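You operate a simulated robot arm through the tools that you are given. There is no shell and no other tool.

You run a simulated two-armed robot. Do the job below in one go: nothing can be reset, and whatever is moved stays where it is left.

## Task
Pack the two blue motors that the case cards name into the motor case.
Fine: both stand upright inside, the third stays, the motor case lid ends shut. Set down upright: what you pick out.

It is judged by the outcome, as a careful person would: the job done as asked, and still so three seconds after it is handed in. It fails if anything else is knocked over, pushed out of place, dropped, spilled or broken. A push-on lid holds only when it is set on centred and level and pressed home; a screw cap is set on level and turned clockwise until tight.

## Robot
Two 7-joint arms with two-finger parallel grippers on one trunk, on a base that drives. Base frame: it is fixed to the floor where the robot stands at the start and does not move with it; the origin is under the middle of the robot, x ahead of it, y to its left, z up. Units: m, degrees, N and s.
The left shoulder is at the start at [0.05, 0.158, 1.133], the right one opposite. With the tool pointing down near the work surface each hand reaches from about 0.1 to 0.66 m from the robot's upright axis, wherever it stands, measured 20 degrees to its own side. Places, roughly: inside of the motor case [0.5, -0.2, 0.8]; motor case lid [0.5, -0.2, 0.9]. Payload 3.91 kg a hand.
The tool frame of a hand sits at the grasp point between the pads (the TCP): z along the fingers, y along the line on which they close. The tips reach 0.03 m beyond it. The gripper opens to 0.11 m. The fingers are 0.02 m wide and 0.01 m thick; the gripper's body (0.048 by 0.112 m) begins 0.055 m behind the TCP.
Orientation is that of the tool frame in the base frame, as [roll, pitch, yaw] about the fixed x, y, z axes, in that order (R = Rz(yaw) Ry(pitch) Rx(roll)). With the fingers straight down and closing along the base's y, the tool's x points along the base's -x, its y along +y and its z along -z.

## Interface
- The arms move only by the tool arm_command. It takes "left_plan", "right_plan" or both (then of equal length, played together; a hand with none holds still); each is a list of rows, each a list of 7 numbers: the shift along the tool's x, y, z in m, then the turn, a rotation vector about the tool's x, y, z in degrees, then the opening, from 0 (shut) to 1 (fully open). In form: [[x, y, z, wx, wy, wz, claw], ...]. A call has 1 to 20 rows; each row shifts and turns the commanded pose from where the row before left it, along the tool's axes as they then stand. Rows are played at 5 a second. More than 0.05 m and 8.6 degrees between two rows, or a gripper value outside its range, and nothing of the call is played. A pose out of reach is approached as far as the arm can. The call stops where the force on the tool passes 40 N (or 10 N more than at its start, if that is more) or the arm is blocked; 0.2 s more then pass. The fingers move at their own pace (about 0.153 m/s each) and stop on an object; they squeeze with about 34 N. The grip force told is the motor's: it shows also when the fingers shut on nothing. Time passes only in rows, and 0.2 s behind the last, so rows that do not move let the fingers close. The reply holds the time, the measured pose of the TCP, the force on the tool along the base axes, the opening and the grip force, in the units named above and with some noise, with the torque about the TCP (base axes, N m) and any sound that the robot's microphone picked up, and new pictures: "pictures" is both (left out), scene, wrist or none (wrist: the cameras of the hands that moved).
- Cameras (640 x 400 px; columns grow to the right, rows downward): "scene" is now at [0.13, 0.0101, 1.2936]; the picture's right is [0.14, -0.99, 0.00], its down [-0.36, -0.05, -0.93] and it looks along [0.92, 0.13, -0.36] (base axes); focal length 214 px, centre (320, 200). "left" rides on the left gripper at [0.073, -0.017, -0.103] in its tool frame; the picture's right is [0.23, 0.97, 0.00], its down [-0.76, 0.18, -0.62] and it looks along [-0.61, 0.14, 0.78] (tool axes); focal length 222 px, centre (320, 200). "right" rides on the right gripper at [0.072, 0.017, -0.103] in its tool frame; the picture's right is [-0.23, 0.97, 0.00], its down [-0.76, -0.18, -0.62] and it looks along [-0.61, -0.14, 0.78] (tool axes); focal length 222 px, centre (320, 200). There is no depth. A picture from a camera that has moved, and an enlarged one, comes with that camera's place and axes in the base frame and with its lens.
- lift_body(by): slides the trunk up (or, below 0, down) by that many m; the arms and the scene camera ride with it, the base frame stays. It gives what a move gives, with no picture.
- roll_base(legs): drives the robot by 1 to 6 legs, each [ahead, turn to the left] in m and degrees, along the robot's own axes; the way and the turn of a leg run together, so that a leg with both is an arc; at most 1.5 m and 180 degrees a leg. The arms and the cameras ride along, it lands a little off, and it stops where it bumps. It gives what a move gives, and a new picture of the scene camera.
- aim_head(pan, tilt): turns the head with the scene camera to pan (to the left, within 80 degrees either way) and tilt (down, from -29 to 69), counted from straight ahead of the robot. It gives what a move gives, and a new picture of the scene camera.
- inspect(camera, box): a new picture of the part [left, top, right, bottom] of that camera's present view, enlarged. No time passes.
- sign_off(): hands the job in; it is judged then, once.

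Places have to be worked out from the pictures, the camera data and where the tool is seen. Open the grippers and draw the arms clear of the work before you hand the job in, unless the task says otherwise.

The tools are called after "Emit:" by a JSON object that holds its "fn" and its "kwargs". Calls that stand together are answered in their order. arm_command: Moves the arms, as the interface text tells. Its arguments: {"type":"object","properties":{"left_plan":{"type":"array","items":{"type":"array","items":{"type":"number"}}},"right_plan":{"type":"array","items":{"type":"array","items":{"type":"number"}}},"pictures":{"type":"string","enum":["both","scene","wrist","none"]}},"required":[]} The other tools are called the same way: lift_body (by) slides the trunk up or down; roll_base (legs) drives the base; aim_head (pan, tilt) turns the head that bears the scene camera; inspect (camera, box) takes an enlarged picture of a part of a camera's view; sign_off () hands the job in.

At the start:

```text
clock: 0.0
left_eef_pos: [0.4222, 0.1585, 1.2054]
left_tcp_rot: [179.9, -0.1, -179.8]
left_force: [0.3, -0.3, -0.4]
left_torque: [0.03, 0.02, 0.01]
left_opening: 0.1097
left_finger_force: 0.1
right_eef_pos: [0.3206, -0.1161, 1.1704]
right_tcp_rot: [-179.9, 0.0, -180.0]
right_force: [-0.8, 0.5, 0.2]
right_torque: [-0.03, 0.01, 0.0]
right_opening: 0.1098
right_finger_force: 0.1
trunk travel left (down, up): [-0.375, 0.107]
robot x, y, heading: [-0.0016, -0.0003, 0.1]
head pan, tilt: [8.0, 21.2]
```

scene: 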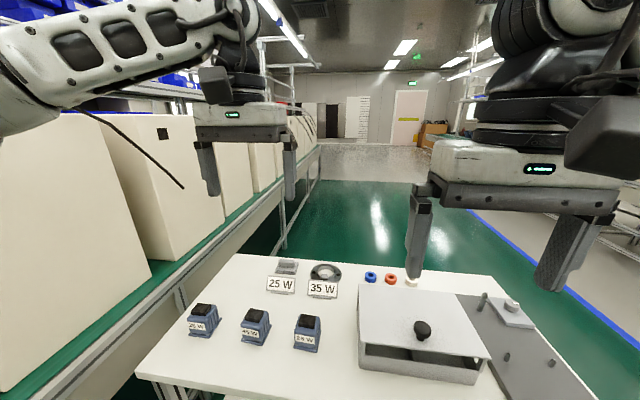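
right: 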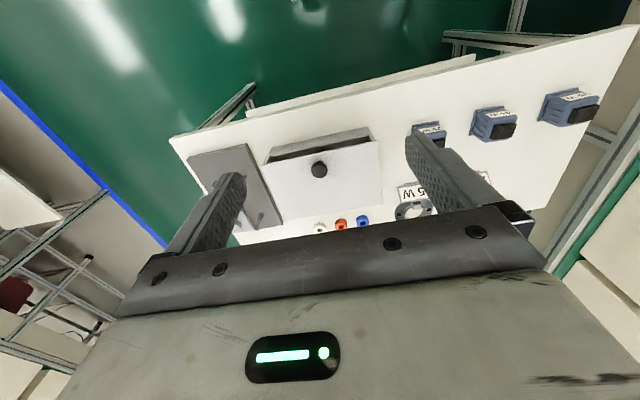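
left: 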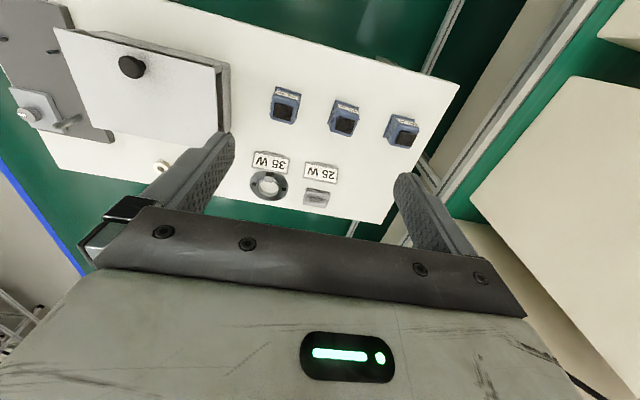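

The scene shows three blue motors with labels, cards "25 W" and "35 W", and the motor case with a knobbed lid. I'll zoom in on the labels and the case first.

Emit:
{"fn": "inspect", "kwargs": {"camera": "scene", "box": [170, 250, 350, 362]}}

Emit:
{"fn": "inspect", "kwargs": {"camera": "scene", "box": [340, 260, 600, 400]}}

Emit:
{"fn": "inspect", "kwargs": {"camera": "left", "box": [230, 70, 450, 207]}}

Emit:
{"fn": "inspect", "kwargs": {"camera": "left", "box": [0, 0, 260, 180]}}

```text
3.56 times, centred on (260, 306) of scene
camera zoom: at [0.13, 0.0101, 1.2936], right [0.14, -0.99, 0.0], down [-0.36, -0.05, -0.93], along [0.92, 0.13, -0.36], focal length 763 px, centre (533, -177)
```

zoom: 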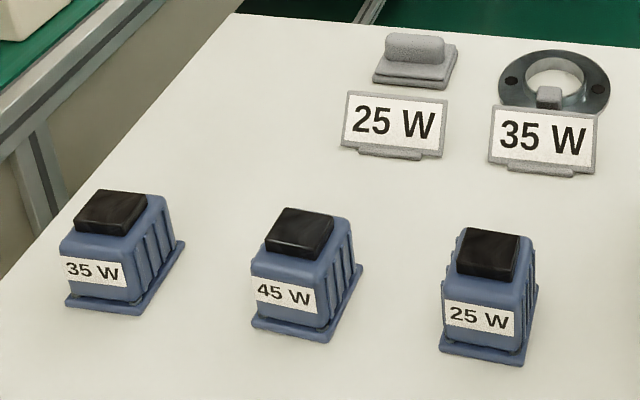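

```text
2.46 times, centred on (470, 330) of scene
camera zoom: at [0.13, 0.0101, 1.2936], right [0.14, -0.99, 0.0], down [-0.36, -0.05, -0.93], along [0.92, 0.13, -0.36], focal length 528 px, centre (-49, -120)
```

zoom: 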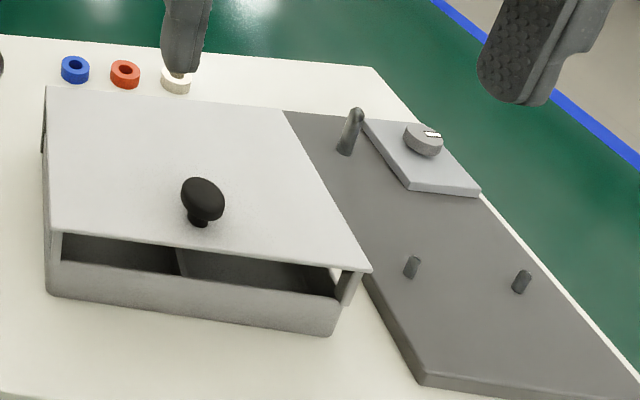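

```text
2.91 times, centred on (340, 138) of left
camera zoom: at [0.35, 0.1428, 1.309], right [-0.23, 0.97, 0.0], down [0.76, 0.18, 0.62], along [0.61, 0.14, -0.78], focal length 646 px, centre (262, 379)
```

zoom: 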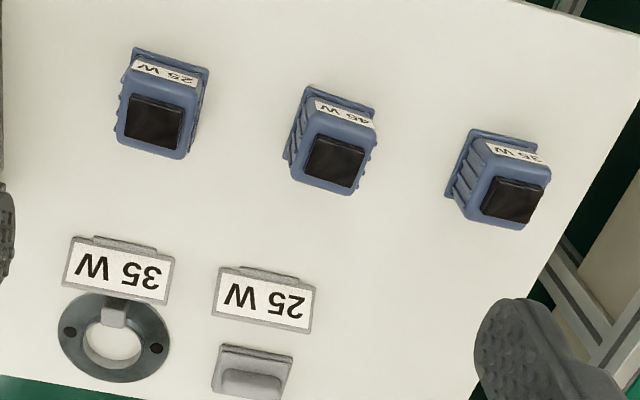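

```text
2.22 times, centred on (130, 90) of left
camera zoom: at [0.35, 0.1428, 1.309], right [-0.23, 0.97, 0.0], down [0.76, 0.18, 0.62], along [0.61, 0.14, -0.78], focal length 494 px, centre (742, 444)
```

zoom: 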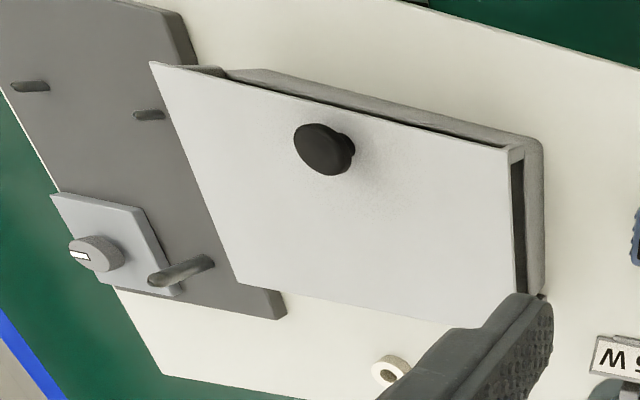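

The motors read 35 W, 45 W, 25 W (left to right) and the cards 25 W / 35 W. I'll turn the head to see the case, and how its lid is fitted, before touching anything.

Emit:
{"fn": "aim_head", "kwargs": {"pan": -20, "tilt": 45}}

Emit:
{"fn": "inspect", "kwargs": {"camera": "right", "box": [160, 100, 420, 260]}}

```text
clock: 0.9
left_eef_pos: [0.4221, 0.1589, 1.206]
left_tcp_rot: [180.0, 0.0, -179.9]
left_force: [0.1, -1.1, -0.6]
left_torque: [0.0, 0.03, 0.01]
left_opening: 0.1101
left_finger_force: 0.0
right_eef_pos: [0.3218, -0.116, 1.1704]
right_tcp_rot: [-180.0, 0.0, 180.0]
right_force: [-0.7, 1.2, 0.1]
right_torque: [0.0, -0.02, 0.01]
right_opening: 0.11
right_finger_force: 0.0
trunk travel left (down, up): [-0.375, 0.107]
robot x, y, heading: [0.001, -0.0014, 0.0]
head pan, tilt: [-20.0, 45.0]
camera scene: at [0.1145, -0.0306, 1.257], right [-0.34, -0.94, 0.0], down [-0.66, 0.24, -0.71], along [0.67, -0.24, -0.71], focal length 214 px, centre (320, 200)
```

scene: 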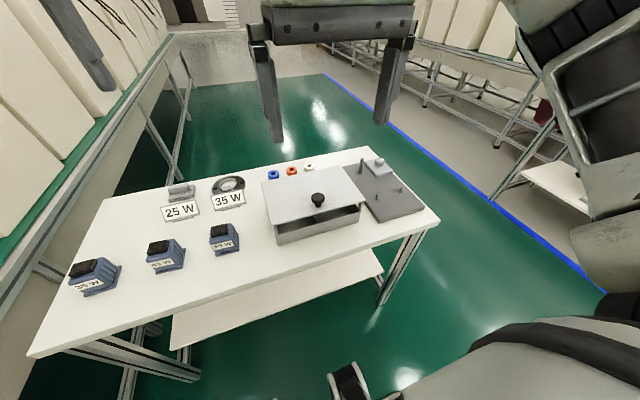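

```text
2.46 times, centred on (290, 180) of right
camera zoom: at [0.2491, -0.0988, 1.2742], right [0.23, 0.97, 0.0], down [0.76, -0.18, 0.62], along [0.61, -0.14, -0.78], focal length 547 px, centre (394, 249)
```

zoom: 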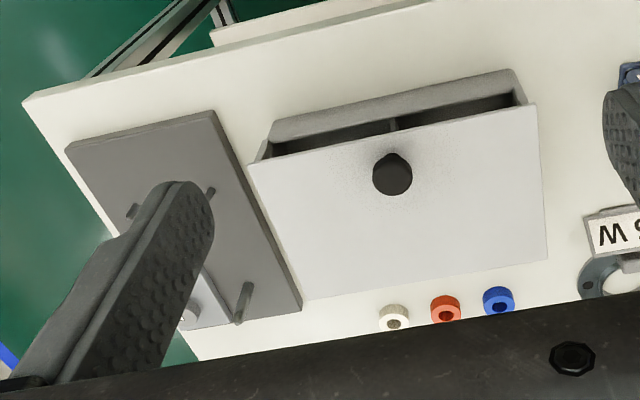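

The head view now shows the case straight on; I zoom in on it.

Emit:
{"fn": "inspect", "kwargs": {"camera": "scene", "box": [250, 150, 450, 260]}}

Emit:
{"fn": "inspect", "kwargs": {"camera": "scene", "box": [50, 170, 260, 300]}}

```text
3.20 times, centred on (350, 205) of scene
camera zoom: at [0.1145, -0.0306, 1.257], right [-0.34, -0.94, 0.0], down [-0.66, 0.24, -0.71], along [0.67, -0.24, -0.71], focal length 686 px, centre (224, 184)
```

zoom: 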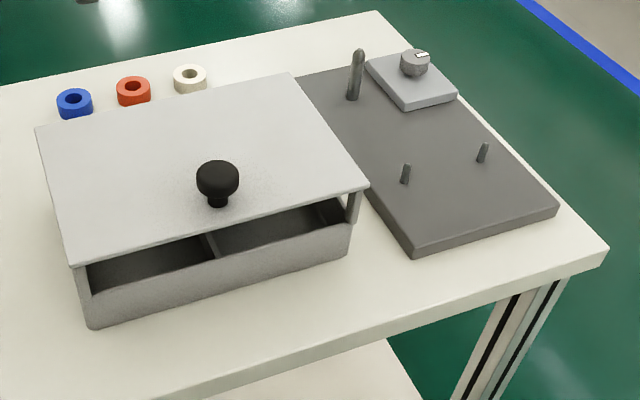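

```text
3.05 times, centred on (155, 235) of scene
camera zoom: at [0.1145, -0.0306, 1.257], right [-0.34, -0.94, 0.0], down [-0.66, 0.24, -0.71], along [0.67, -0.24, -0.71], focal length 654 px, centre (823, 93)
```

zoom: 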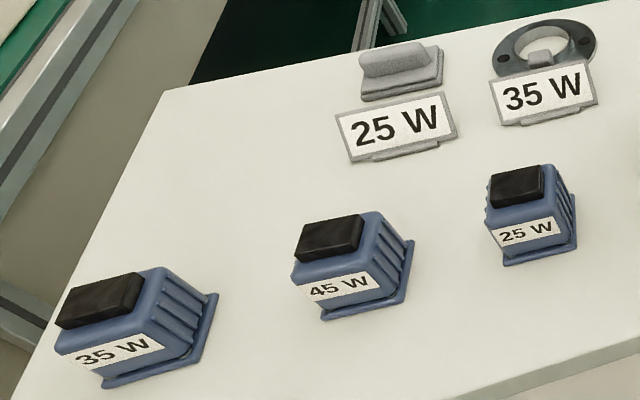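

The lid looks like a flat plate that stands above the low front wall, and I need to know what it rests on. I lower the trunk to get a shallower view with the head camera, and both hands stay well above the table.

Emit:
{"fn": "lift_body", "kwargs": {"by": -0.2}}

Emit:
{"fn": "aim_head", "kwargs": {"pan": -18, "tilt": 28}}

Emit:
{"fn": "inspect", "kwargs": {"camera": "scene", "box": [240, 160, 480, 310]}}

```text
clock: 3.1
left_eef_pos: [0.4223, 0.1592, 1.0063]
left_tcp_rot: [179.9, 0.0, -179.9]
left_force: [0.0, 0.1, 0.7]
left_torque: [0.01, 0.01, -0.01]
left_opening: 0.1099
left_finger_force: 0.1
right_eef_pos: [0.3206, -0.116, 0.9705]
right_tcp_rot: [-180.0, 0.0, -179.9]
right_force: [0.5, 0.1, 0.4]
right_torque: [0.0, -0.01, 0.0]
right_opening: 0.1101
right_finger_force: 0.0
trunk travel left (down, up): [-0.175, 0.307]
robot x, y, heading: [-0.0024, 0.0005, 0.4]
head pan, tilt: [-20.0, 45.0]
```

```text
clock: 3.9
left_eef_pos: [0.4227, 0.1591, 1.0057]
left_tcp_rot: [179.9, 0.0, -179.8]
left_force: [1.0, 0.0, -0.4]
left_torque: [0.0, -0.01, -0.01]
left_opening: 0.1101
left_finger_force: 0.1
right_eef_pos: [0.3212, -0.1165, 0.9709]
right_tcp_rot: [180.0, 0.1, 180.0]
right_force: [0.2, 0.4, -0.4]
right_torque: [0.0, 0.02, -0.02]
right_opening: 0.1101
right_finger_force: 0.0
trunk travel left (down, up): [-0.175, 0.307]
robot x, y, heading: [-0.0014, 0.0012, -0.2]
head pan, tilt: [-18.0, 28.0]
camera scene: at [0.1247, -0.0311, 1.0827], right [-0.31, -0.95, 0.0], down [-0.45, 0.15, -0.88], along [0.84, -0.27, -0.47], focal length 214 px, centre (320, 200)
```

scene: 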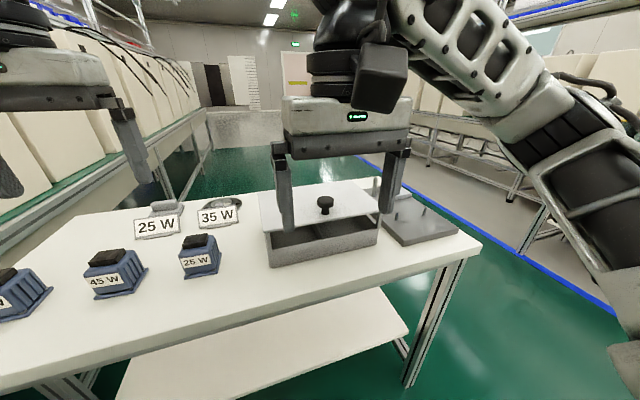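

```text
2.67 times, centred on (360, 235) of scene
camera zoom: at [0.1247, -0.0311, 1.0827], right [-0.31, -0.95, 0.0], down [-0.45, 0.15, -0.88], along [0.84, -0.27, -0.47], focal length 572 px, centre (213, 107)
```

zoom: 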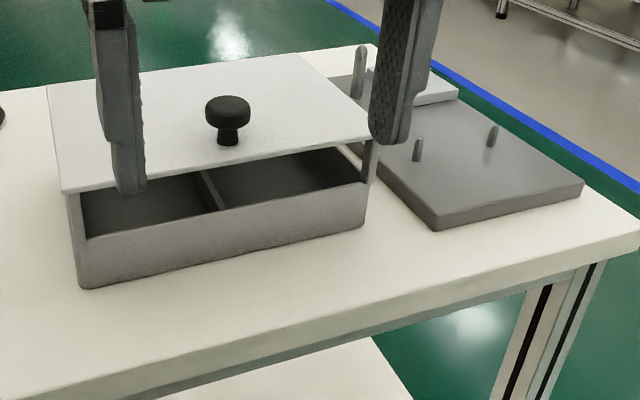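

The case has two compartments with a divider, and the lid seems to be supported at its front corners. I raise the right hand out of the view and zoom in again.

Emit:
{"fn": "arm_command", "kwargs": {"right_plan": [[0, -0.04, -0.05, 0, 0, 0, 1], [0, -0.04, -0.05, 0, 0, 0, 1], [0, -0.04, -0.05, 0, 0, 0, 1], [0, -0.04, -0.05, 0, 0, 0, 1], [0, -0.04, -0.03, 0, 0, 0, 1]], "pictures": "scene"}}

Emit:
{"fn": "inspect", "kwargs": {"camera": "scene", "box": [250, 170, 400, 270]}}

```text
refused: row 1 steps farther than a row can; nothing moved
```

```text
4.00 times, centred on (325, 220) of scene
camera zoom: at [0.1247, -0.0311, 1.0827], right [-0.31, -0.95, 0.0], down [-0.45, 0.15, -0.88], along [0.84, -0.27, -0.47], focal length 858 px, centre (300, 120)
```

zoom: 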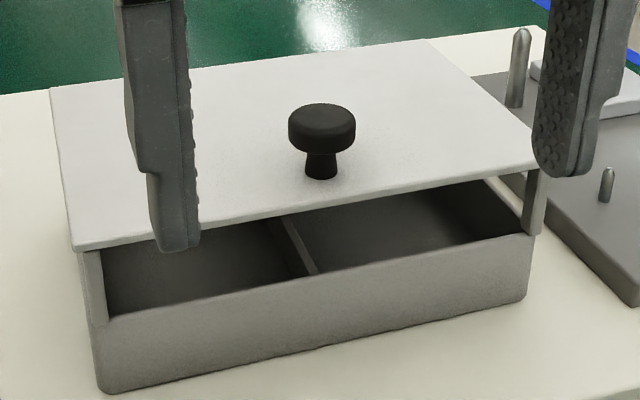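

The hand blocks part of the view and the last row was too long a step, so I resend with shorter steps.

Emit:
{"fn": "arm_command", "kwargs": {"right_plan": [[0, -0.03, -0.035, 0, 0, 0, 1], [0, -0.03, -0.035, 0, 0, 0, 1], [0, -0.03, -0.035, 0, 0, 0, 1], [0, -0.03, -0.035, 0, 0, 0, 1], [0, -0.03, -0.035, 0, 0, 0, 1], [0, -0.03, -0.035, 0, 0, 0, 1]], "pictures": "none"}}

Emit:
{"fn": "lift_body", "kwargs": {"by": -0.1}}

Emit:
{"fn": "aim_head", "kwargs": {"pan": -18, "tilt": 20}}

Emit:
{"fn": "inspect", "kwargs": {"camera": "scene", "box": [240, 160, 420, 280]}}

```text
clock: 5.3
left_eef_pos: [0.4219, 0.1599, 1.0061]
left_tcp_rot: [-180.0, -0.1, -179.9]
left_force: [-0.3, 0.6, 0.5]
left_torque: [-0.01, 0.01, 0.0]
left_opening: 0.11
left_finger_force: 0.0
right_eef_pos: [0.3591, -0.2779, 1.1447]
right_tcp_rot: [-180.0, 0.1, 180.0]
right_force: [0.3, -0.8, 0.1]
right_torque: [0.01, 0.01, -0.02]
right_opening: 0.1097
right_finger_force: 0.0
right hand out of reach, approached as far as the arm can: row 5, 6
trunk travel left (down, up): [-0.175, 0.307]
robot x, y, heading: [0.0001, 0.0017, -0.1]
head pan, tilt: [-18.0, 28.0]
```

```text
clock: 6.6
left_eef_pos: [0.4223, 0.16, 0.9064]
left_tcp_rot: [-180.0, 0.0, -179.9]
left_force: [0.5, -0.4, 0.4]
left_torque: [0.0, -0.03, -0.05]
left_opening: 0.1098
left_finger_force: 0.0
right_eef_pos: [0.3592, -0.2789, 1.0447]
right_tcp_rot: [179.9, 0.1, 180.0]
right_force: [0.2, -0.3, -0.7]
right_torque: [-0.02, 0.0, 0.01]
right_opening: 0.1102
right_finger_force: 0.1
trunk travel left (down, up): [-0.075, 0.407]
robot x, y, heading: [0.0017, -0.0019, -0.1]
head pan, tilt: [-18.0, 28.0]
```

```text
clock: 7.3
left_eef_pos: [0.423, 0.1592, 0.9065]
left_tcp_rot: [-180.0, 0.1, -179.9]
left_force: [-0.2, 0.4, -0.5]
left_torque: [-0.05, -0.01, 0.02]
left_opening: 0.1098
left_finger_force: 0.0
right_eef_pos: [0.3603, -0.2784, 1.0439]
right_tcp_rot: [-180.0, 0.1, 180.0]
right_force: [0.2, 0.5, 0.4]
right_torque: [0.0, -0.01, 0.03]
right_opening: 0.1102
right_finger_force: 0.1
trunk travel left (down, up): [-0.075, 0.407]
robot x, y, heading: [0.0002, 0.0011, 0.2]
head pan, tilt: [-18.0, 20.0]
camera scene: at [0.1266, -0.0317, 0.9956], right [-0.31, -0.95, 0.0], down [-0.33, 0.11, -0.94], along [0.89, -0.29, -0.34], focal length 214 px, centre (320, 200)
```

scene: 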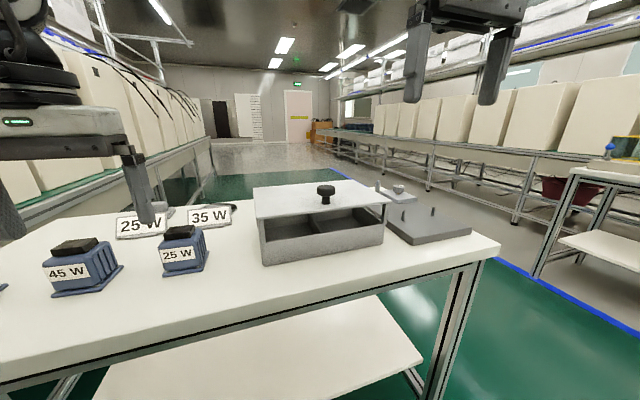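

```text
3.33 times, centred on (330, 220) of scene
camera zoom: at [0.1266, -0.0317, 0.9956], right [-0.31, -0.95, 0.0], down [-0.33, 0.11, -0.94], along [0.89, -0.29, -0.34], focal length 715 px, centre (287, 133)
```

zoom: 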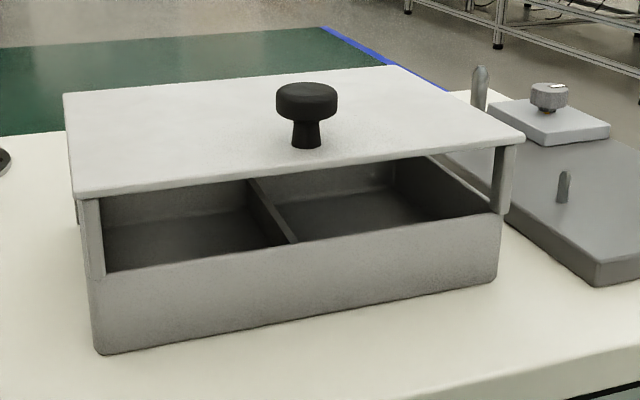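

From this low angle I see the lid resting about 1–3 cm above the walls on some corner supports. I zoom in on both front corners and on the motors.

Emit:
{"fn": "inspect", "kwargs": {"camera": "scene", "box": [345, 180, 405, 230]}}

Emit:
{"fn": "inspect", "kwargs": {"camera": "scene", "box": [245, 180, 305, 270]}}

Emit:
{"fn": "inspect", "kwargs": {"camera": "scene", "box": [100, 195, 240, 285]}}

```text
8.00 times, centred on (375, 205) of scene
camera zoom: at [0.1266, -0.0317, 0.9956], right [-0.31, -0.95, 0.0], down [-0.33, 0.11, -0.94], along [0.89, -0.29, -0.34], focal length 1716 px, centre (-120, 160)
```

zoom: 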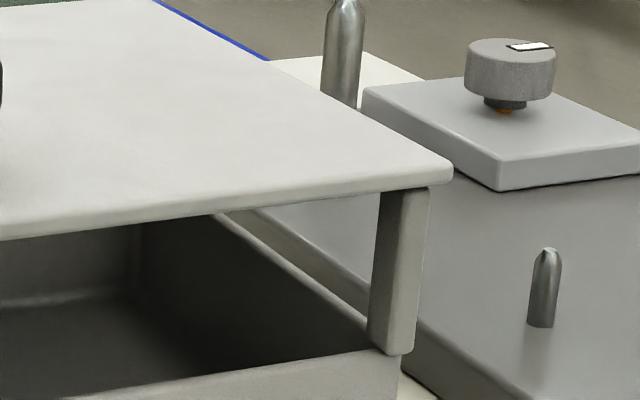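

```text
4.44 times, centred on (275, 225) of scene
camera zoom: at [0.1266, -0.0317, 0.9956], right [-0.31, -0.95, 0.0], down [-0.33, 0.11, -0.94], along [0.89, -0.29, -0.34], focal length 953 px, centre (520, 89)
```

zoom: 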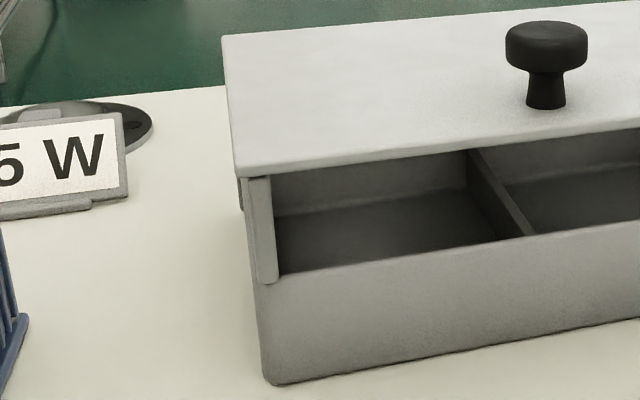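

```text
4.44 times, centred on (170, 240) of scene
camera zoom: at [0.1266, -0.0317, 0.9956], right [-0.31, -0.95, 0.0], down [-0.33, 0.11, -0.94], along [0.89, -0.29, -0.34], focal length 953 px, centre (987, 22)
```

zoom: 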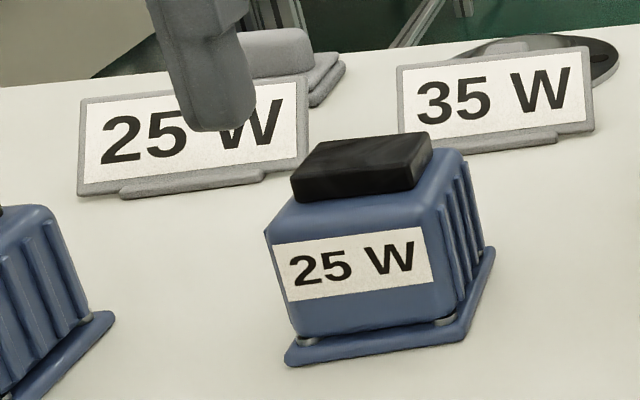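

Working from the views, the table is at about z 0.75, the case walls reach about 0.80, and the lid lies level at about 0.85 with its knob near (0.48, -0.16). To learn whether the lid is hinged or stands on posts, I raise the trunk a bit and bring the left wrist camera to the case's left side.

Emit:
{"fn": "lift_body", "kwargs": {"by": 0.2}}

Emit:
{"fn": "arm_command", "kwargs": {"left_plan": [[-0.021, -0.01, 0.025, 0, 0, 0, 1], [-0.021, -0.01, 0.025, 0, 0, 0, 1], [-0.021, -0.01, 0.025, 0, 0, 0, 1], [-0.021, -0.01, 0.025, 0, 0, 0, 1], [0, 0, 0, 0, 0, 8.2, 1], [0, 0, 0, 0, 0, 8.2, 1], [0, 0, 0, 0, 0, 8.2, 1], [0, 0, 0, 0, 0, 8.2, 1], [0, 0, 0, 0, 0, 8.2, 1], [0, 0, 0, 0, 0, 8.2, 1], [0, 0, 0, 0, 0, 8.2, 1], [0, 0, 0, 0, 0, 8.2, 1], [0, 0, 0, 0, 0, 8.2, 1], [0, 0, 0, 0, 0, 8.2, 1], [0, 0, 0, 0, 0, 8, 1], [0, 0, 0, 0, -8.3, 0, 1], [0, 0, 0, 0, -8.3, 0, 1], [0, 0, 0, 0, -8.3, 0, 1]], "pictures": "both"}}

```text
clock: 9.5
left_eef_pos: [0.4222, 0.1578, 1.1061]
left_tcp_rot: [179.9, 0.0, -179.9]
left_force: [-0.5, -0.8, 0.9]
left_torque: [-0.02, -0.05, 0.01]
left_opening: 0.11
left_finger_force: 0.0
right_eef_pos: [0.36, -0.2788, 1.2443]
right_tcp_rot: [-179.9, 0.1, 179.9]
right_force: [-0.8, 0.0, -0.9]
right_torque: [0.02, -0.02, -0.01]
right_opening: 0.1098
right_finger_force: 0.1
trunk travel left (down, up): [-0.275, 0.207]
robot x, y, heading: [-0.0008, 0.0025, 0.0]
head pan, tilt: [-18.0, 20.0]
```

```text
clock: 13.3
left_eef_pos: [0.3126, 0.0782, 1.0055]
left_tcp_rot: [180.0, 25.1, 93.2]
left_force: [-1.1, 0.7, -0.2]
left_torque: [-0.01, -0.02, 0.01]
left_opening: 0.11
left_finger_force: 0.1
left hand out of reach, approached as far as the arm can: row 10, 11, 12, 13, 14, 15, 17, 18
right_eef_pos: [0.3609, -0.2778, 1.2451]
right_tcp_rot: [180.0, 0.2, -179.9]
right_force: [-0.1, -0.1, 0.1]
right_torque: [-0.01, 0.02, -0.01]
right_opening: 0.1101
right_finger_force: 0.1
trunk travel left (down, up): [-0.275, 0.207]
robot x, y, heading: [0.0001, -0.0, 0.1]
head pan, tilt: [-18.0, 20.0]
camera scene: at [0.1263, -0.0312, 1.1957], right [-0.31, -0.95, 0.0], down [-0.32, 0.11, -0.94], along [0.89, -0.29, -0.34], focal length 214 px, centre (320, 200)
camera left: at [0.2902, 0.1859, 1.0686], right [0.96, 0.26, -0.09], down [0.2, -0.42, 0.89], along [0.19, -0.87, -0.45], focal length 222 px, centre (320, 200)
```

scene: 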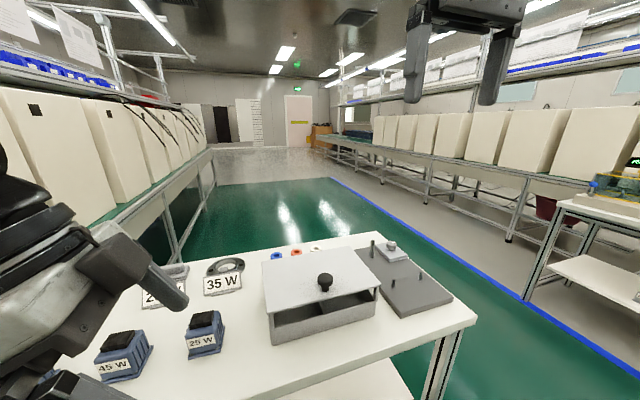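
left: 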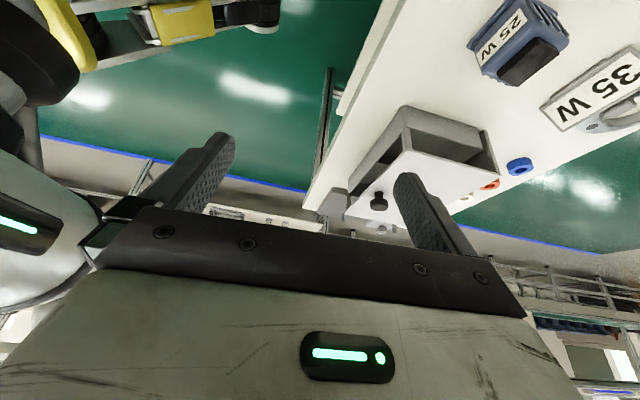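

The arm could not hold that place while yawing, but the picture now shows the case's left side. I zoom in there.

Emit:
{"fn": "inspect", "kwargs": {"camera": "left", "box": [330, 90, 520, 240]}}

```text
2.67 times, centred on (425, 165) of left
camera zoom: at [0.2902, 0.1859, 1.0686], right [0.96, 0.26, -0.09], down [0.2, -0.42, 0.89], along [0.19, -0.87, -0.45], focal length 592 px, centre (40, 293)
```

zoom: 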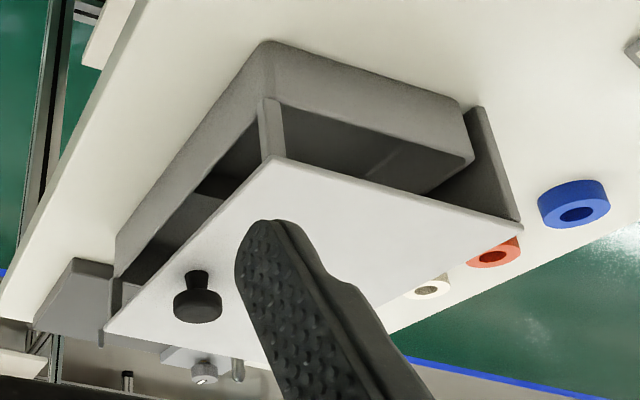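

There is a full-height plate behind the case at the lid's rear edge, which suggests a rear hinge, plus small posts at the front corners. I zoom in closer on the rear edge and the front post.

Emit:
{"fn": "inspect", "kwargs": {"camera": "left", "box": [460, 115, 520, 185]}}

Emit:
{"fn": "inspect", "kwargs": {"camera": "left", "box": [350, 100, 440, 210]}}

Emit:
{"fn": "inspect", "kwargs": {"camera": "scene", "box": [255, 230, 385, 350]}}

```text
5.71 times, centred on (490, 150) of left
camera zoom: at [0.2902, 0.1859, 1.0686], right [0.96, 0.26, -0.09], down [0.2, -0.42, 0.89], along [0.19, -0.87, -0.45], focal length 1269 px, centre (-651, 486)
```

zoom: 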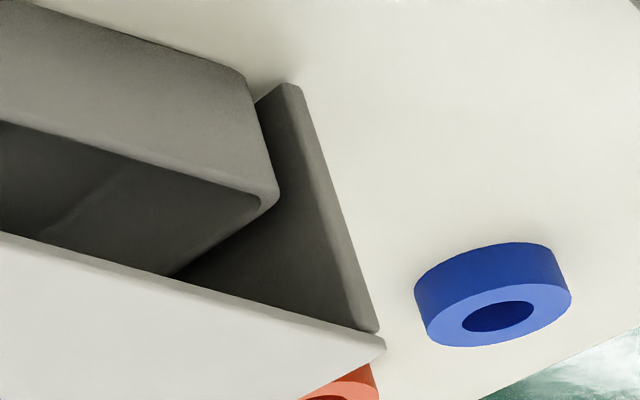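

```text
3.64 times, centred on (395, 155) of left
camera zoom: at [0.2902, 0.1859, 1.0686], right [0.96, 0.26, -0.09], down [0.2, -0.42, 0.89], along [0.19, -0.87, -0.45], focal length 808 px, centre (47, 364)
```

zoom: 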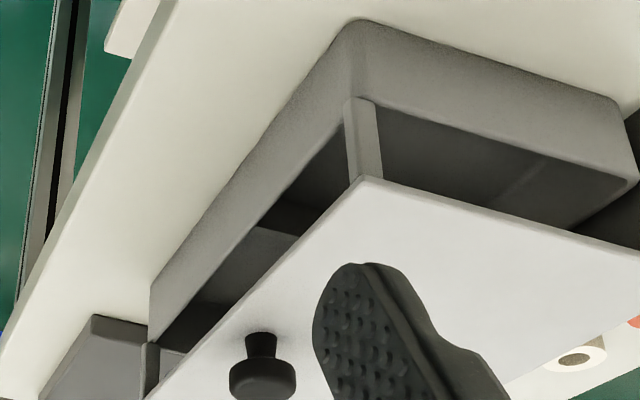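

```text
3.33 times, centred on (320, 290) of scene
camera zoom: at [0.1263, -0.0312, 1.1957], right [-0.31, -0.95, 0.0], down [-0.32, 0.11, -0.94], along [0.89, -0.29, -0.34], focal length 715 px, centre (320, -100)
```

zoom: 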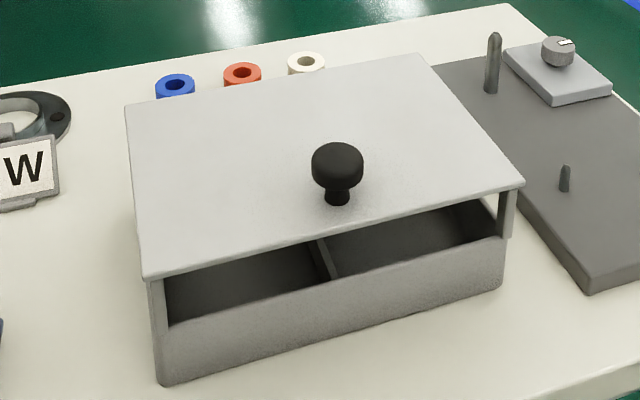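

The lid seems to lie on a rear plate and two front posts, with the knob near the front edge, so a rear hinge is likely. I first turn the left hand back to its normal pose.

Emit:
{"fn": "arm_command", "kwargs": {"left_plan": [[0, 0, 0, 0, 8.3, 0, 1], [0, 0, 0, 0, 8.3, 0, 1], [0, 0, 0, 0, 8.3, 0, 1], [0, 0, 0, 0, 0, -8.2, 1], [0, 0, 0, 0, 0, -8.2, 1], [0, 0, 0, 0, 0, -8.2, 1], [0, 0, 0, 0, 0, -8.2, 1], [0, 0, 0, 0, 0, -8.2, 1], [0, 0, 0, 0, 0, -8.2, 1], [0, 0, 0, 0, 0, -8.2, 1], [0, 0, 0, 0, 0, -8.2, 1], [0, 0, 0, 0, 0, -8.2, 1], [0, 0, 0, 0, 0, -8.2, 1], [0, 0, 0, 0, 0, -8, 1]], "pictures": "both"}}

```text
clock: 16.3
left_eef_pos: [0.3138, 0.0772, 1.0066]
left_tcp_rot: [180.0, 0.1, -176.8]
left_force: [0.0, 0.6, 0.0]
left_torque: [0.01, 0.01, 0.01]
left_opening: 0.1097
left_finger_force: 0.2
right_eef_pos: [0.3593, -0.2778, 1.2435]
right_tcp_rot: [-179.9, 0.1, -180.0]
right_force: [0.8, 0.3, 0.0]
right_torque: [-0.02, 0.01, 0.0]
right_opening: 0.11
right_finger_force: 0.1
trunk travel left (down, up): [-0.275, 0.207]
robot x, y, heading: [0.0011, 0.0004, 0.1]
head pan, tilt: [-18.0, 20.0]
camera scene: at [0.1266, -0.0317, 1.1956], right [-0.31, -0.95, 0.0], down [-0.33, 0.11, -0.94], along [0.89, -0.29, -0.34], focal length 214 px, centre (320, 200)
camera left: at [0.2422, 0.0566, 1.1089], right [-0.28, 0.96, 0.0], down [0.75, 0.22, 0.62], along [0.6, 0.17, -0.78], focal length 222 px, centre (320, 200)
```

scene: 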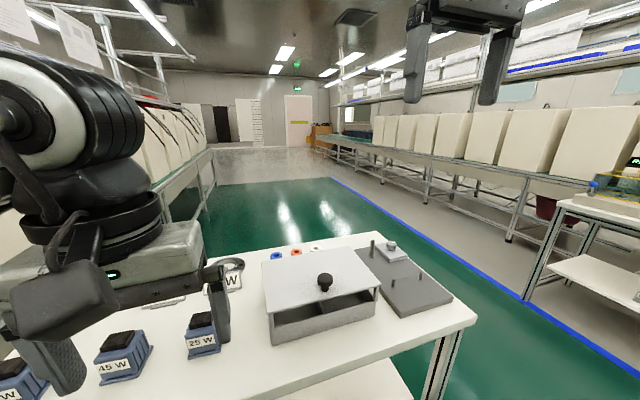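
left: 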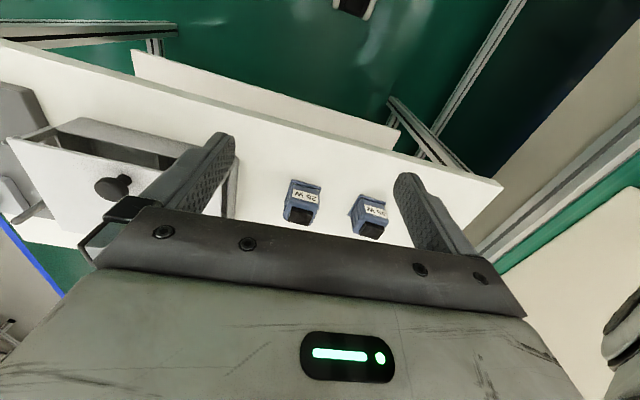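

The left hand is back upright at (0.31, 0.08, 1.01). Now I bring the right hand above the knob to view it with its wrist camera.

Emit:
{"fn": "arm_command", "kwargs": {"right_plan": [[-0.02, 0.02, 0.038, 0, 0, 0, 1], [-0.02, 0.02, 0.038, 0, 0, 0, 1], [-0.02, 0.02, 0.038, 0, 0, 0, 1], [-0.02, 0.02, 0.038, 0, 0, 0, 1], [-0.02, 0.02, 0.038, 0, 0, 0, 1], [-0.022, 0.019, 0.038, 0, 0, 0, 1]], "pictures": "both"}}

```text
clock: 17.7
left_eef_pos: [0.3134, 0.0762, 1.0054]
left_tcp_rot: [-180.0, 0.1, -176.9]
left_force: [-0.5, -0.2, 1.0]
left_torque: [-0.01, 0.0, 0.0]
left_opening: 0.1101
left_finger_force: 0.0
right_eef_pos: [0.4827, -0.1592, 1.0156]
right_tcp_rot: [179.9, 0.1, 179.9]
right_force: [-0.1, 0.2, 0.0]
right_torque: [0.01, 0.0, 0.0]
right_opening: 0.1102
right_finger_force: 0.1
trunk travel left (down, up): [-0.275, 0.207]
robot x, y, heading: [-0.0027, -0.002, -0.2]
head pan, tilt: [-18.0, 20.0]
camera scene: at [0.1268, -0.0316, 1.1956], right [-0.31, -0.95, 0.0], down [-0.33, 0.11, -0.94], along [0.89, -0.29, -0.34], focal length 214 px, centre (320, 200)
camera right: at [0.4105, -0.142, 1.12], right [0.23, 0.97, 0.0], down [0.76, -0.18, 0.62], along [0.61, -0.14, -0.78], focal length 222 px, centre (320, 200)
```

scene: 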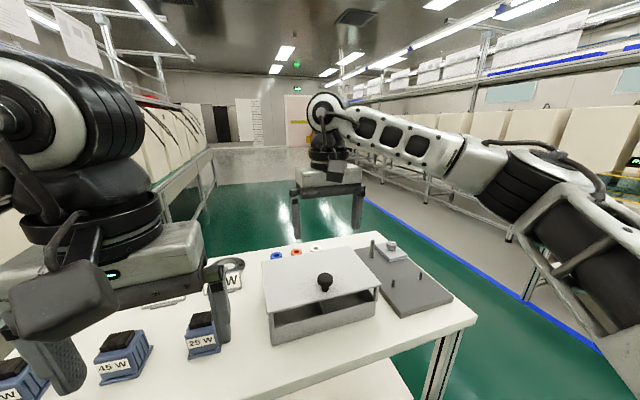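
right: 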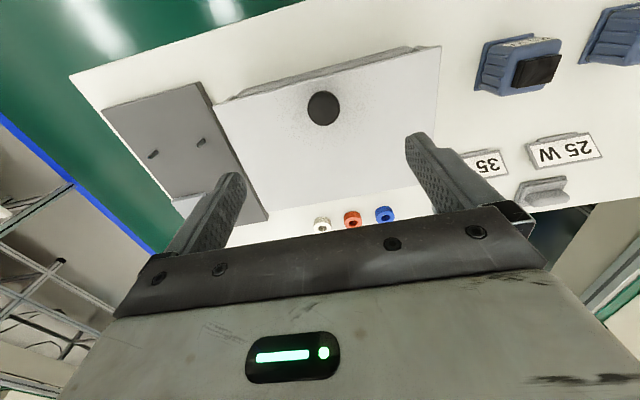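

The knob shows almost under the TCP, about 6 mm toward the robot and 4 mm to the left. I correct that and come down to z 0.935 for a finer look.

Emit:
{"fn": "arm_command", "kwargs": {"right_plan": [[0.003, 0.002, 0.04, 0, 0, 0, 1], [0.002, 0.002, 0.04, 0, 0, 0, 1], [0, 0, 0, 0, 0, 0, 1]], "pictures": "both"}}

Emit:
{"fn": "inspect", "kwargs": {"camera": "right", "box": [200, 0, 460, 160]}}

Emit:
{"fn": "inspect", "kwargs": {"camera": "scene", "box": [255, 200, 395, 330]}}

```text
clock: 18.5
left_eef_pos: [0.314, 0.0772, 1.0056]
left_tcp_rot: [-179.9, 0.0, -177.1]
left_force: [-0.1, 0.6, 0.6]
left_torque: [-0.02, 0.03, -0.02]
left_opening: 0.1102
left_finger_force: 0.0
right_eef_pos: [0.4758, -0.1558, 0.9332]
right_tcp_rot: [-180.0, 0.1, -180.0]
right_force: [-0.4, -0.5, 0.6]
right_torque: [-0.02, 0.01, -0.03]
right_opening: 0.1103
right_finger_force: 0.0
trunk travel left (down, up): [-0.275, 0.207]
robot x, y, heading: [0.0019, 0.0022, -0.2]
head pan, tilt: [-18.0, 20.0]
camera scene: at [0.1266, -0.0317, 1.1956], right [-0.31, -0.95, 0.0], down [-0.33, 0.11, -0.94], along [0.89, -0.29, -0.34], focal length 214 px, centre (320, 200)
camera right: at [0.4037, -0.1382, 1.0383], right [0.23, 0.97, 0.0], down [0.76, -0.18, 0.62], along [0.61, -0.14, -0.78], focal length 222 px, centre (320, 200)
```

scene: 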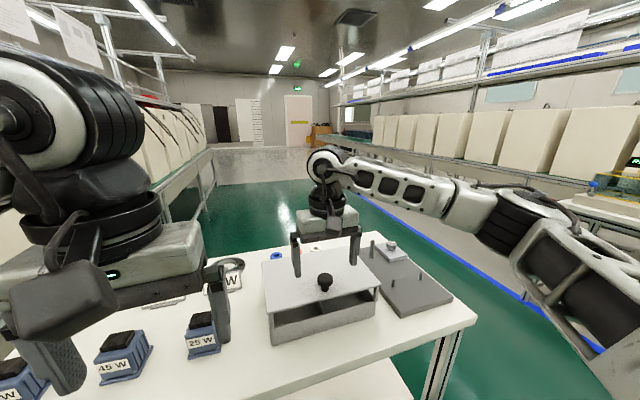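
right: 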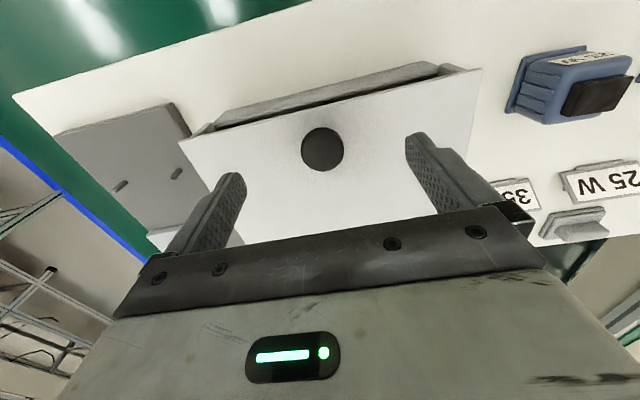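

```text
2.46 times, centred on (330, 80) of right
camera zoom: at [0.4037, -0.1382, 1.0383], right [0.23, 0.97, 0.0], down [0.76, -0.18, 0.62], along [0.61, -0.14, -0.78], focal length 547 px, centre (295, 495)
```

zoom: 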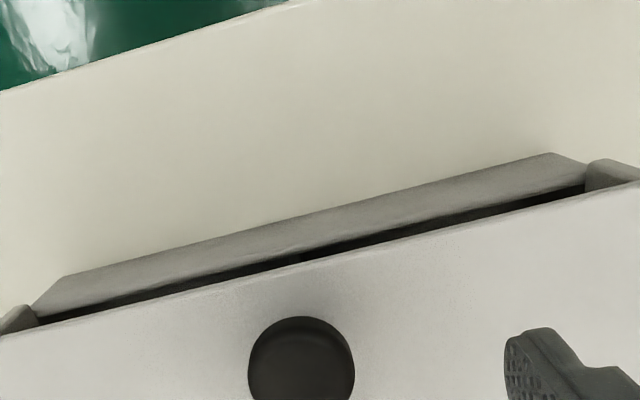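

```text
3.08 times, centred on (325, 265) of scene
camera zoom: at [0.1266, -0.0317, 1.1956], right [-0.31, -0.95, 0.0], down [-0.33, 0.11, -0.94], along [0.89, -0.29, -0.34], focal length 660 px, centre (305, 0)
```

zoom: 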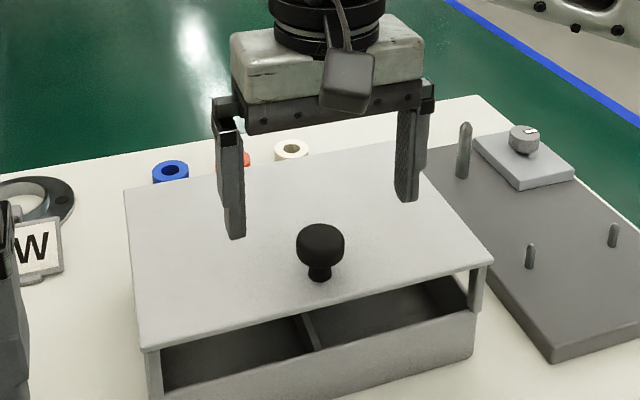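

The knob is at about (0.476, -0.155), under the open fingers, and its cap is about 33 mm wide. I come down so the tips stay just above the lid plate and close on the knob.

Emit:
{"fn": "arm_command", "kwargs": {"right_plan": [[0, 0.001, 0.02, 0, 0, 0, 1], [0, 0, 0.02, 0, 0, 0, 1], [0, 0, 0, 0, 0, 0, 0.3], [0, 0, 0, 0, 0, 0, 0], [0, 0, 0, 0, 0, 0, 0], [0, 0, 0, 0, 0, 0, 0]], "pictures": "both"}}

Emit:
{"fn": "inspect", "kwargs": {"camera": "scene", "box": [255, 200, 395, 330]}}

```text
clock: 19.9
left_eef_pos: [0.3132, 0.0773, 1.0052]
left_tcp_rot: [180.0, 0.1, -177.0]
left_force: [0.4, -0.6, -0.9]
left_torque: [0.01, -0.02, -0.06]
left_opening: 0.1101
left_finger_force: 0.1
right_eef_pos: [0.4771, -0.1549, 0.8955]
right_tcp_rot: [179.9, 0.1, -180.0]
right_force: [1.2, -1.2, -0.5]
right_torque: [-0.02, -0.03, 0.01]
right_opening: 0.0331
right_finger_force: 45.0
trunk travel left (down, up): [-0.275, 0.207]
robot x, y, heading: [0.0014, 0.0028, -0.2]
head pan, tilt: [-18.0, 20.0]
camera scene: at [0.1266, -0.0318, 1.1956], right [-0.31, -0.95, 0.0], down [-0.33, 0.11, -0.94], along [0.89, -0.29, -0.34], focal length 214 px, centre (320, 200)
camera right: at [0.4048, -0.1372, 0.999], right [0.23, 0.97, 0.0], down [0.76, -0.18, 0.62], along [0.61, -0.14, -0.78], focal length 222 px, centre (320, 200)
```

scene: 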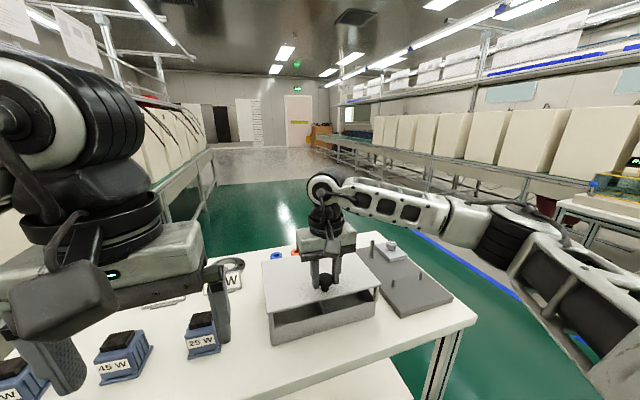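
right: 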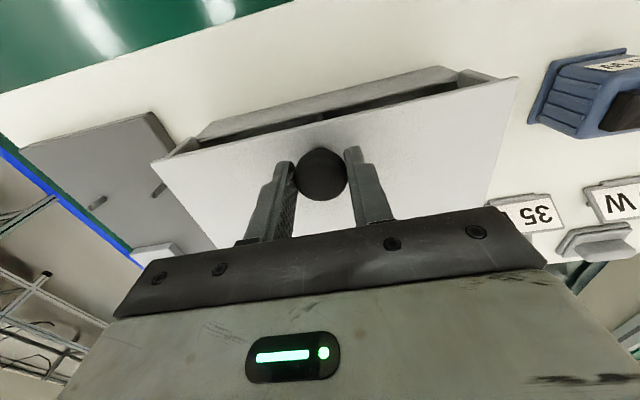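

```text
3.08 times, centred on (325, 265) of scene
camera zoom: at [0.1266, -0.0318, 1.1956], right [-0.31, -0.95, 0.0], down [-0.33, 0.11, -0.94], along [0.89, -0.29, -0.34], focal length 660 px, centre (305, 0)
```

zoom: 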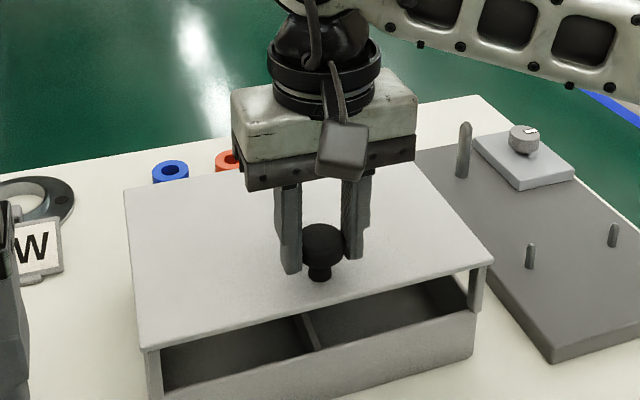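

The knob is gripped (opening 33 mm, grip 45 N, no side load). I lift it 6 mm gently and watch the force, torque and the lid's rear edge.

Emit:
{"fn": "arm_command", "kwargs": {"right_plan": [[0, 0, -0.003, 0, 0, 0, 0], [0, 0, -0.003, 0, 0, 0, 0], [0, 0, 0, 0, 0, 0, 0]], "pictures": "wrist"}}

Emit:
{"fn": "inspect", "kwargs": {"camera": "scene", "box": [255, 200, 395, 330]}}

```text
clock: 20.7
left_eef_pos: [0.3143, 0.0764, 1.0063]
left_tcp_rot: [-180.0, -0.1, -176.8]
left_force: [-0.2, 0.1, 0.0]
left_torque: [-0.01, -0.01, 0.01]
left_opening: 0.1099
left_finger_force: 0.0
right_eef_pos: [0.4778, -0.1542, 0.8998]
right_tcp_rot: [-180.0, -0.2, -179.9]
right_force: [5.0, 1.5, -11.0]
right_torque: [0.0, 1.17, 0.03]
right_opening: 0.0331
right_finger_force: 45.0
trunk travel left (down, up): [-0.275, 0.207]
robot x, y, heading: [0.0013, 0.0007, 0.0]
head pan, tilt: [-18.0, 20.0]
camera right: at [0.4058, -0.1372, 1.0043], right [0.23, 0.97, 0.0], down [0.76, -0.18, 0.62], along [0.6, -0.14, -0.78], focal length 222 px, centre (320, 200)
```

right: 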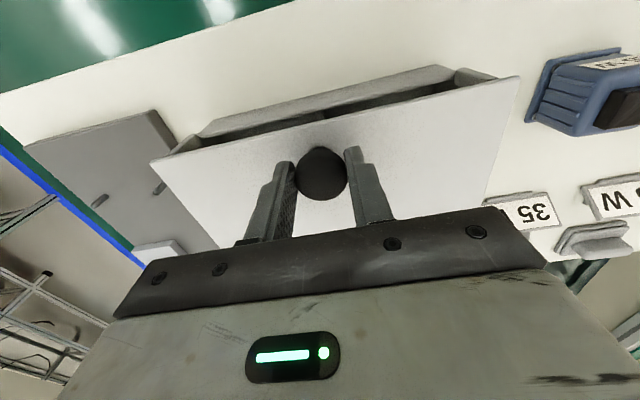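

```text
3.08 times, centred on (325, 265) of scene
camera zoom: at [0.128, -0.0317, 1.1953], right [-0.31, -0.95, 0.0], down [-0.33, 0.11, -0.94], along [0.89, -0.29, -0.34], focal length 660 px, centre (305, 0)
```

zoom: 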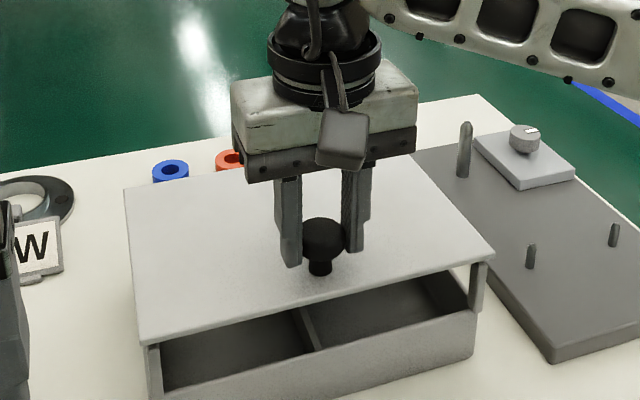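

The tool feels an 11 N downward pull with a +1.2 N m torque about y, which fits a lid hinged at its rear edge. I test this by turning with the lid about that edge for about 10 degrees and watching whether the torque falls.

Emit:
{"fn": "arm_command", "kwargs": {"right_plan": [[0, 0, 0, 0, 2.4, 0, 0], [-0.0035, 0, -0.0098, 0, 4, 0, 0], [-0.0035, 0, -0.0098, 0, 4, 0, 0], [0, 0, 0, 0, 0, 0, 0]], "pictures": "both"}}

Emit:
{"fn": "inspect", "kwargs": {"camera": "scene", "box": [255, 200, 395, 330]}}

```text
clock: 21.7
left_eef_pos: [0.3137, 0.0776, 1.0048]
left_tcp_rot: [-180.0, 0.1, -176.9]
left_force: [0.2, 0.0, 0.1]
left_torque: [0.03, 0.01, -0.02]
left_opening: 0.1098
left_finger_force: 0.0
right_eef_pos: [0.4863, -0.1553, 0.9206]
right_tcp_rot: [180.0, -10.3, 179.8]
right_force: [12.6, -0.5, 4.2]
right_torque: [0.05, -1.53, -0.06]
right_opening: 0.033
right_finger_force: 44.9
trunk travel left (down, up): [-0.275, 0.207]
robot x, y, heading: [-0.0038, 0.0001, 0.0]
head pan, tilt: [-18.0, 20.0]
camera scene: at [0.1273, -0.0317, 1.1955], right [-0.31, -0.95, 0.0], down [-0.33, 0.11, -0.94], along [0.89, -0.29, -0.34], focal length 214 px, centre (320, 200)
camera right: at [0.4343, -0.1373, 1.0364], right [0.23, 0.97, -0.04], down [0.86, -0.18, 0.48], along [0.46, -0.14, -0.88], focal length 222 px, centre (320, 200)
```

scene: 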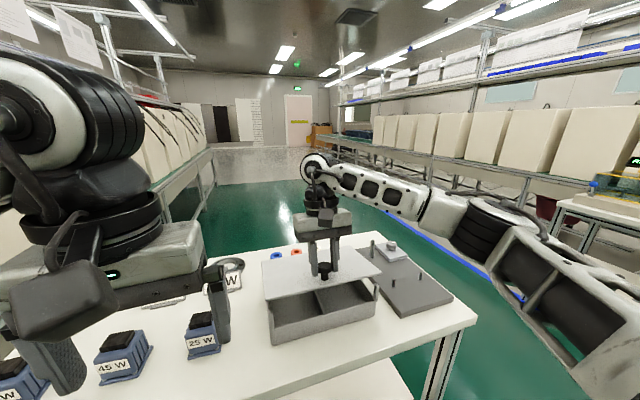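
right: 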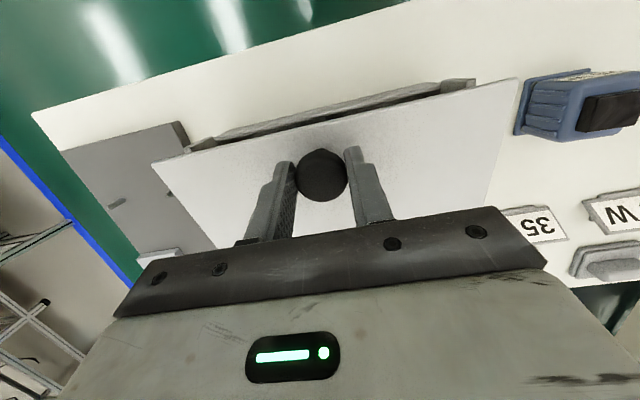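

```text
3.08 times, centred on (325, 265) of scene
camera zoom: at [0.1273, -0.0317, 1.1955], right [-0.31, -0.95, 0.0], down [-0.33, 0.11, -0.94], along [0.89, -0.29, -0.34], focal length 660 px, centre (305, 0)
```

zoom: 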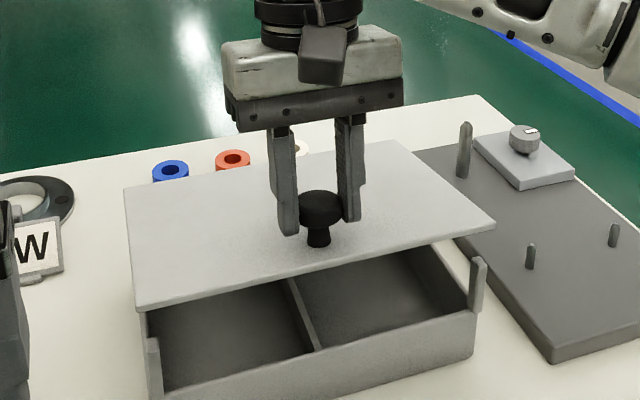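

The lid's front edge rises while the corner posts stay on the case, so it is hinged at the rear. The reading shows I've turned a little too far and not moved quite far enough ahead; I relax that to read the lid's true weight.

Emit:
{"fn": "arm_command", "kwargs": {"right_plan": [[-0.001, 0, 0, 0, -1.0, 0, 0], [0, 0, 0, 0, 0, 0, 0]], "pictures": "none"}}

```text
clock: 22.3
left_eef_pos: [0.3133, 0.0761, 1.0049]
left_tcp_rot: [-179.9, 0.1, -177.1]
left_force: [0.6, 0.0, -1.1]
left_torque: [-0.02, -0.03, 0.02]
left_opening: 0.1098
left_finger_force: 0.1
right_eef_pos: [0.4851, -0.1541, 0.9192]
right_tcp_rot: [-179.9, -9.7, -179.9]
right_force: [1.6, -0.7, -3.7]
right_torque: [-0.03, 0.23, -0.12]
right_opening: 0.033
right_finger_force: 44.8
trunk travel left (down, up): [-0.275, 0.207]
robot x, y, heading: [0.0025, 0.001, 0.0]
head pan, tilt: [-18.0, 20.0]
```

Now the tool carries only about 4 N with little torque, so the lid is light and hinged at the rear (about x 0.62, z 0.855). I open it further along that arc in checked steps.

Emit:
{"fn": "arm_command", "kwargs": {"right_plan": [[-0.0032, 0, -0.0098, 0, 4, 0, 0], [-0.0032, 0, -0.0098, 0, 4, 0, 0], [-0.0032, 0, -0.0098, 0, 4, 0, 0], [0, 0, 0, 0, 0, 0, 0]], "pictures": "none"}}

```text
clock: 23.3
left_eef_pos: [0.3134, 0.0769, 1.0049]
left_tcp_rot: [-180.0, 0.1, -176.9]
left_force: [0.2, 0.3, 0.6]
left_torque: [-0.01, -0.02, -0.01]
left_opening: 0.1099
left_finger_force: 0.0
right_eef_pos: [0.5026, -0.1537, 0.9464]
right_tcp_rot: [180.0, -21.3, -180.0]
right_force: [5.5, -2.1, -1.5]
right_torque: [-0.13, -0.47, 0.0]
right_opening: 0.0331
right_finger_force: 45.2
trunk travel left (down, up): [-0.275, 0.207]
robot x, y, heading: [0.0012, -0.002, 0.2]
head pan, tilt: [-18.0, 20.0]
```

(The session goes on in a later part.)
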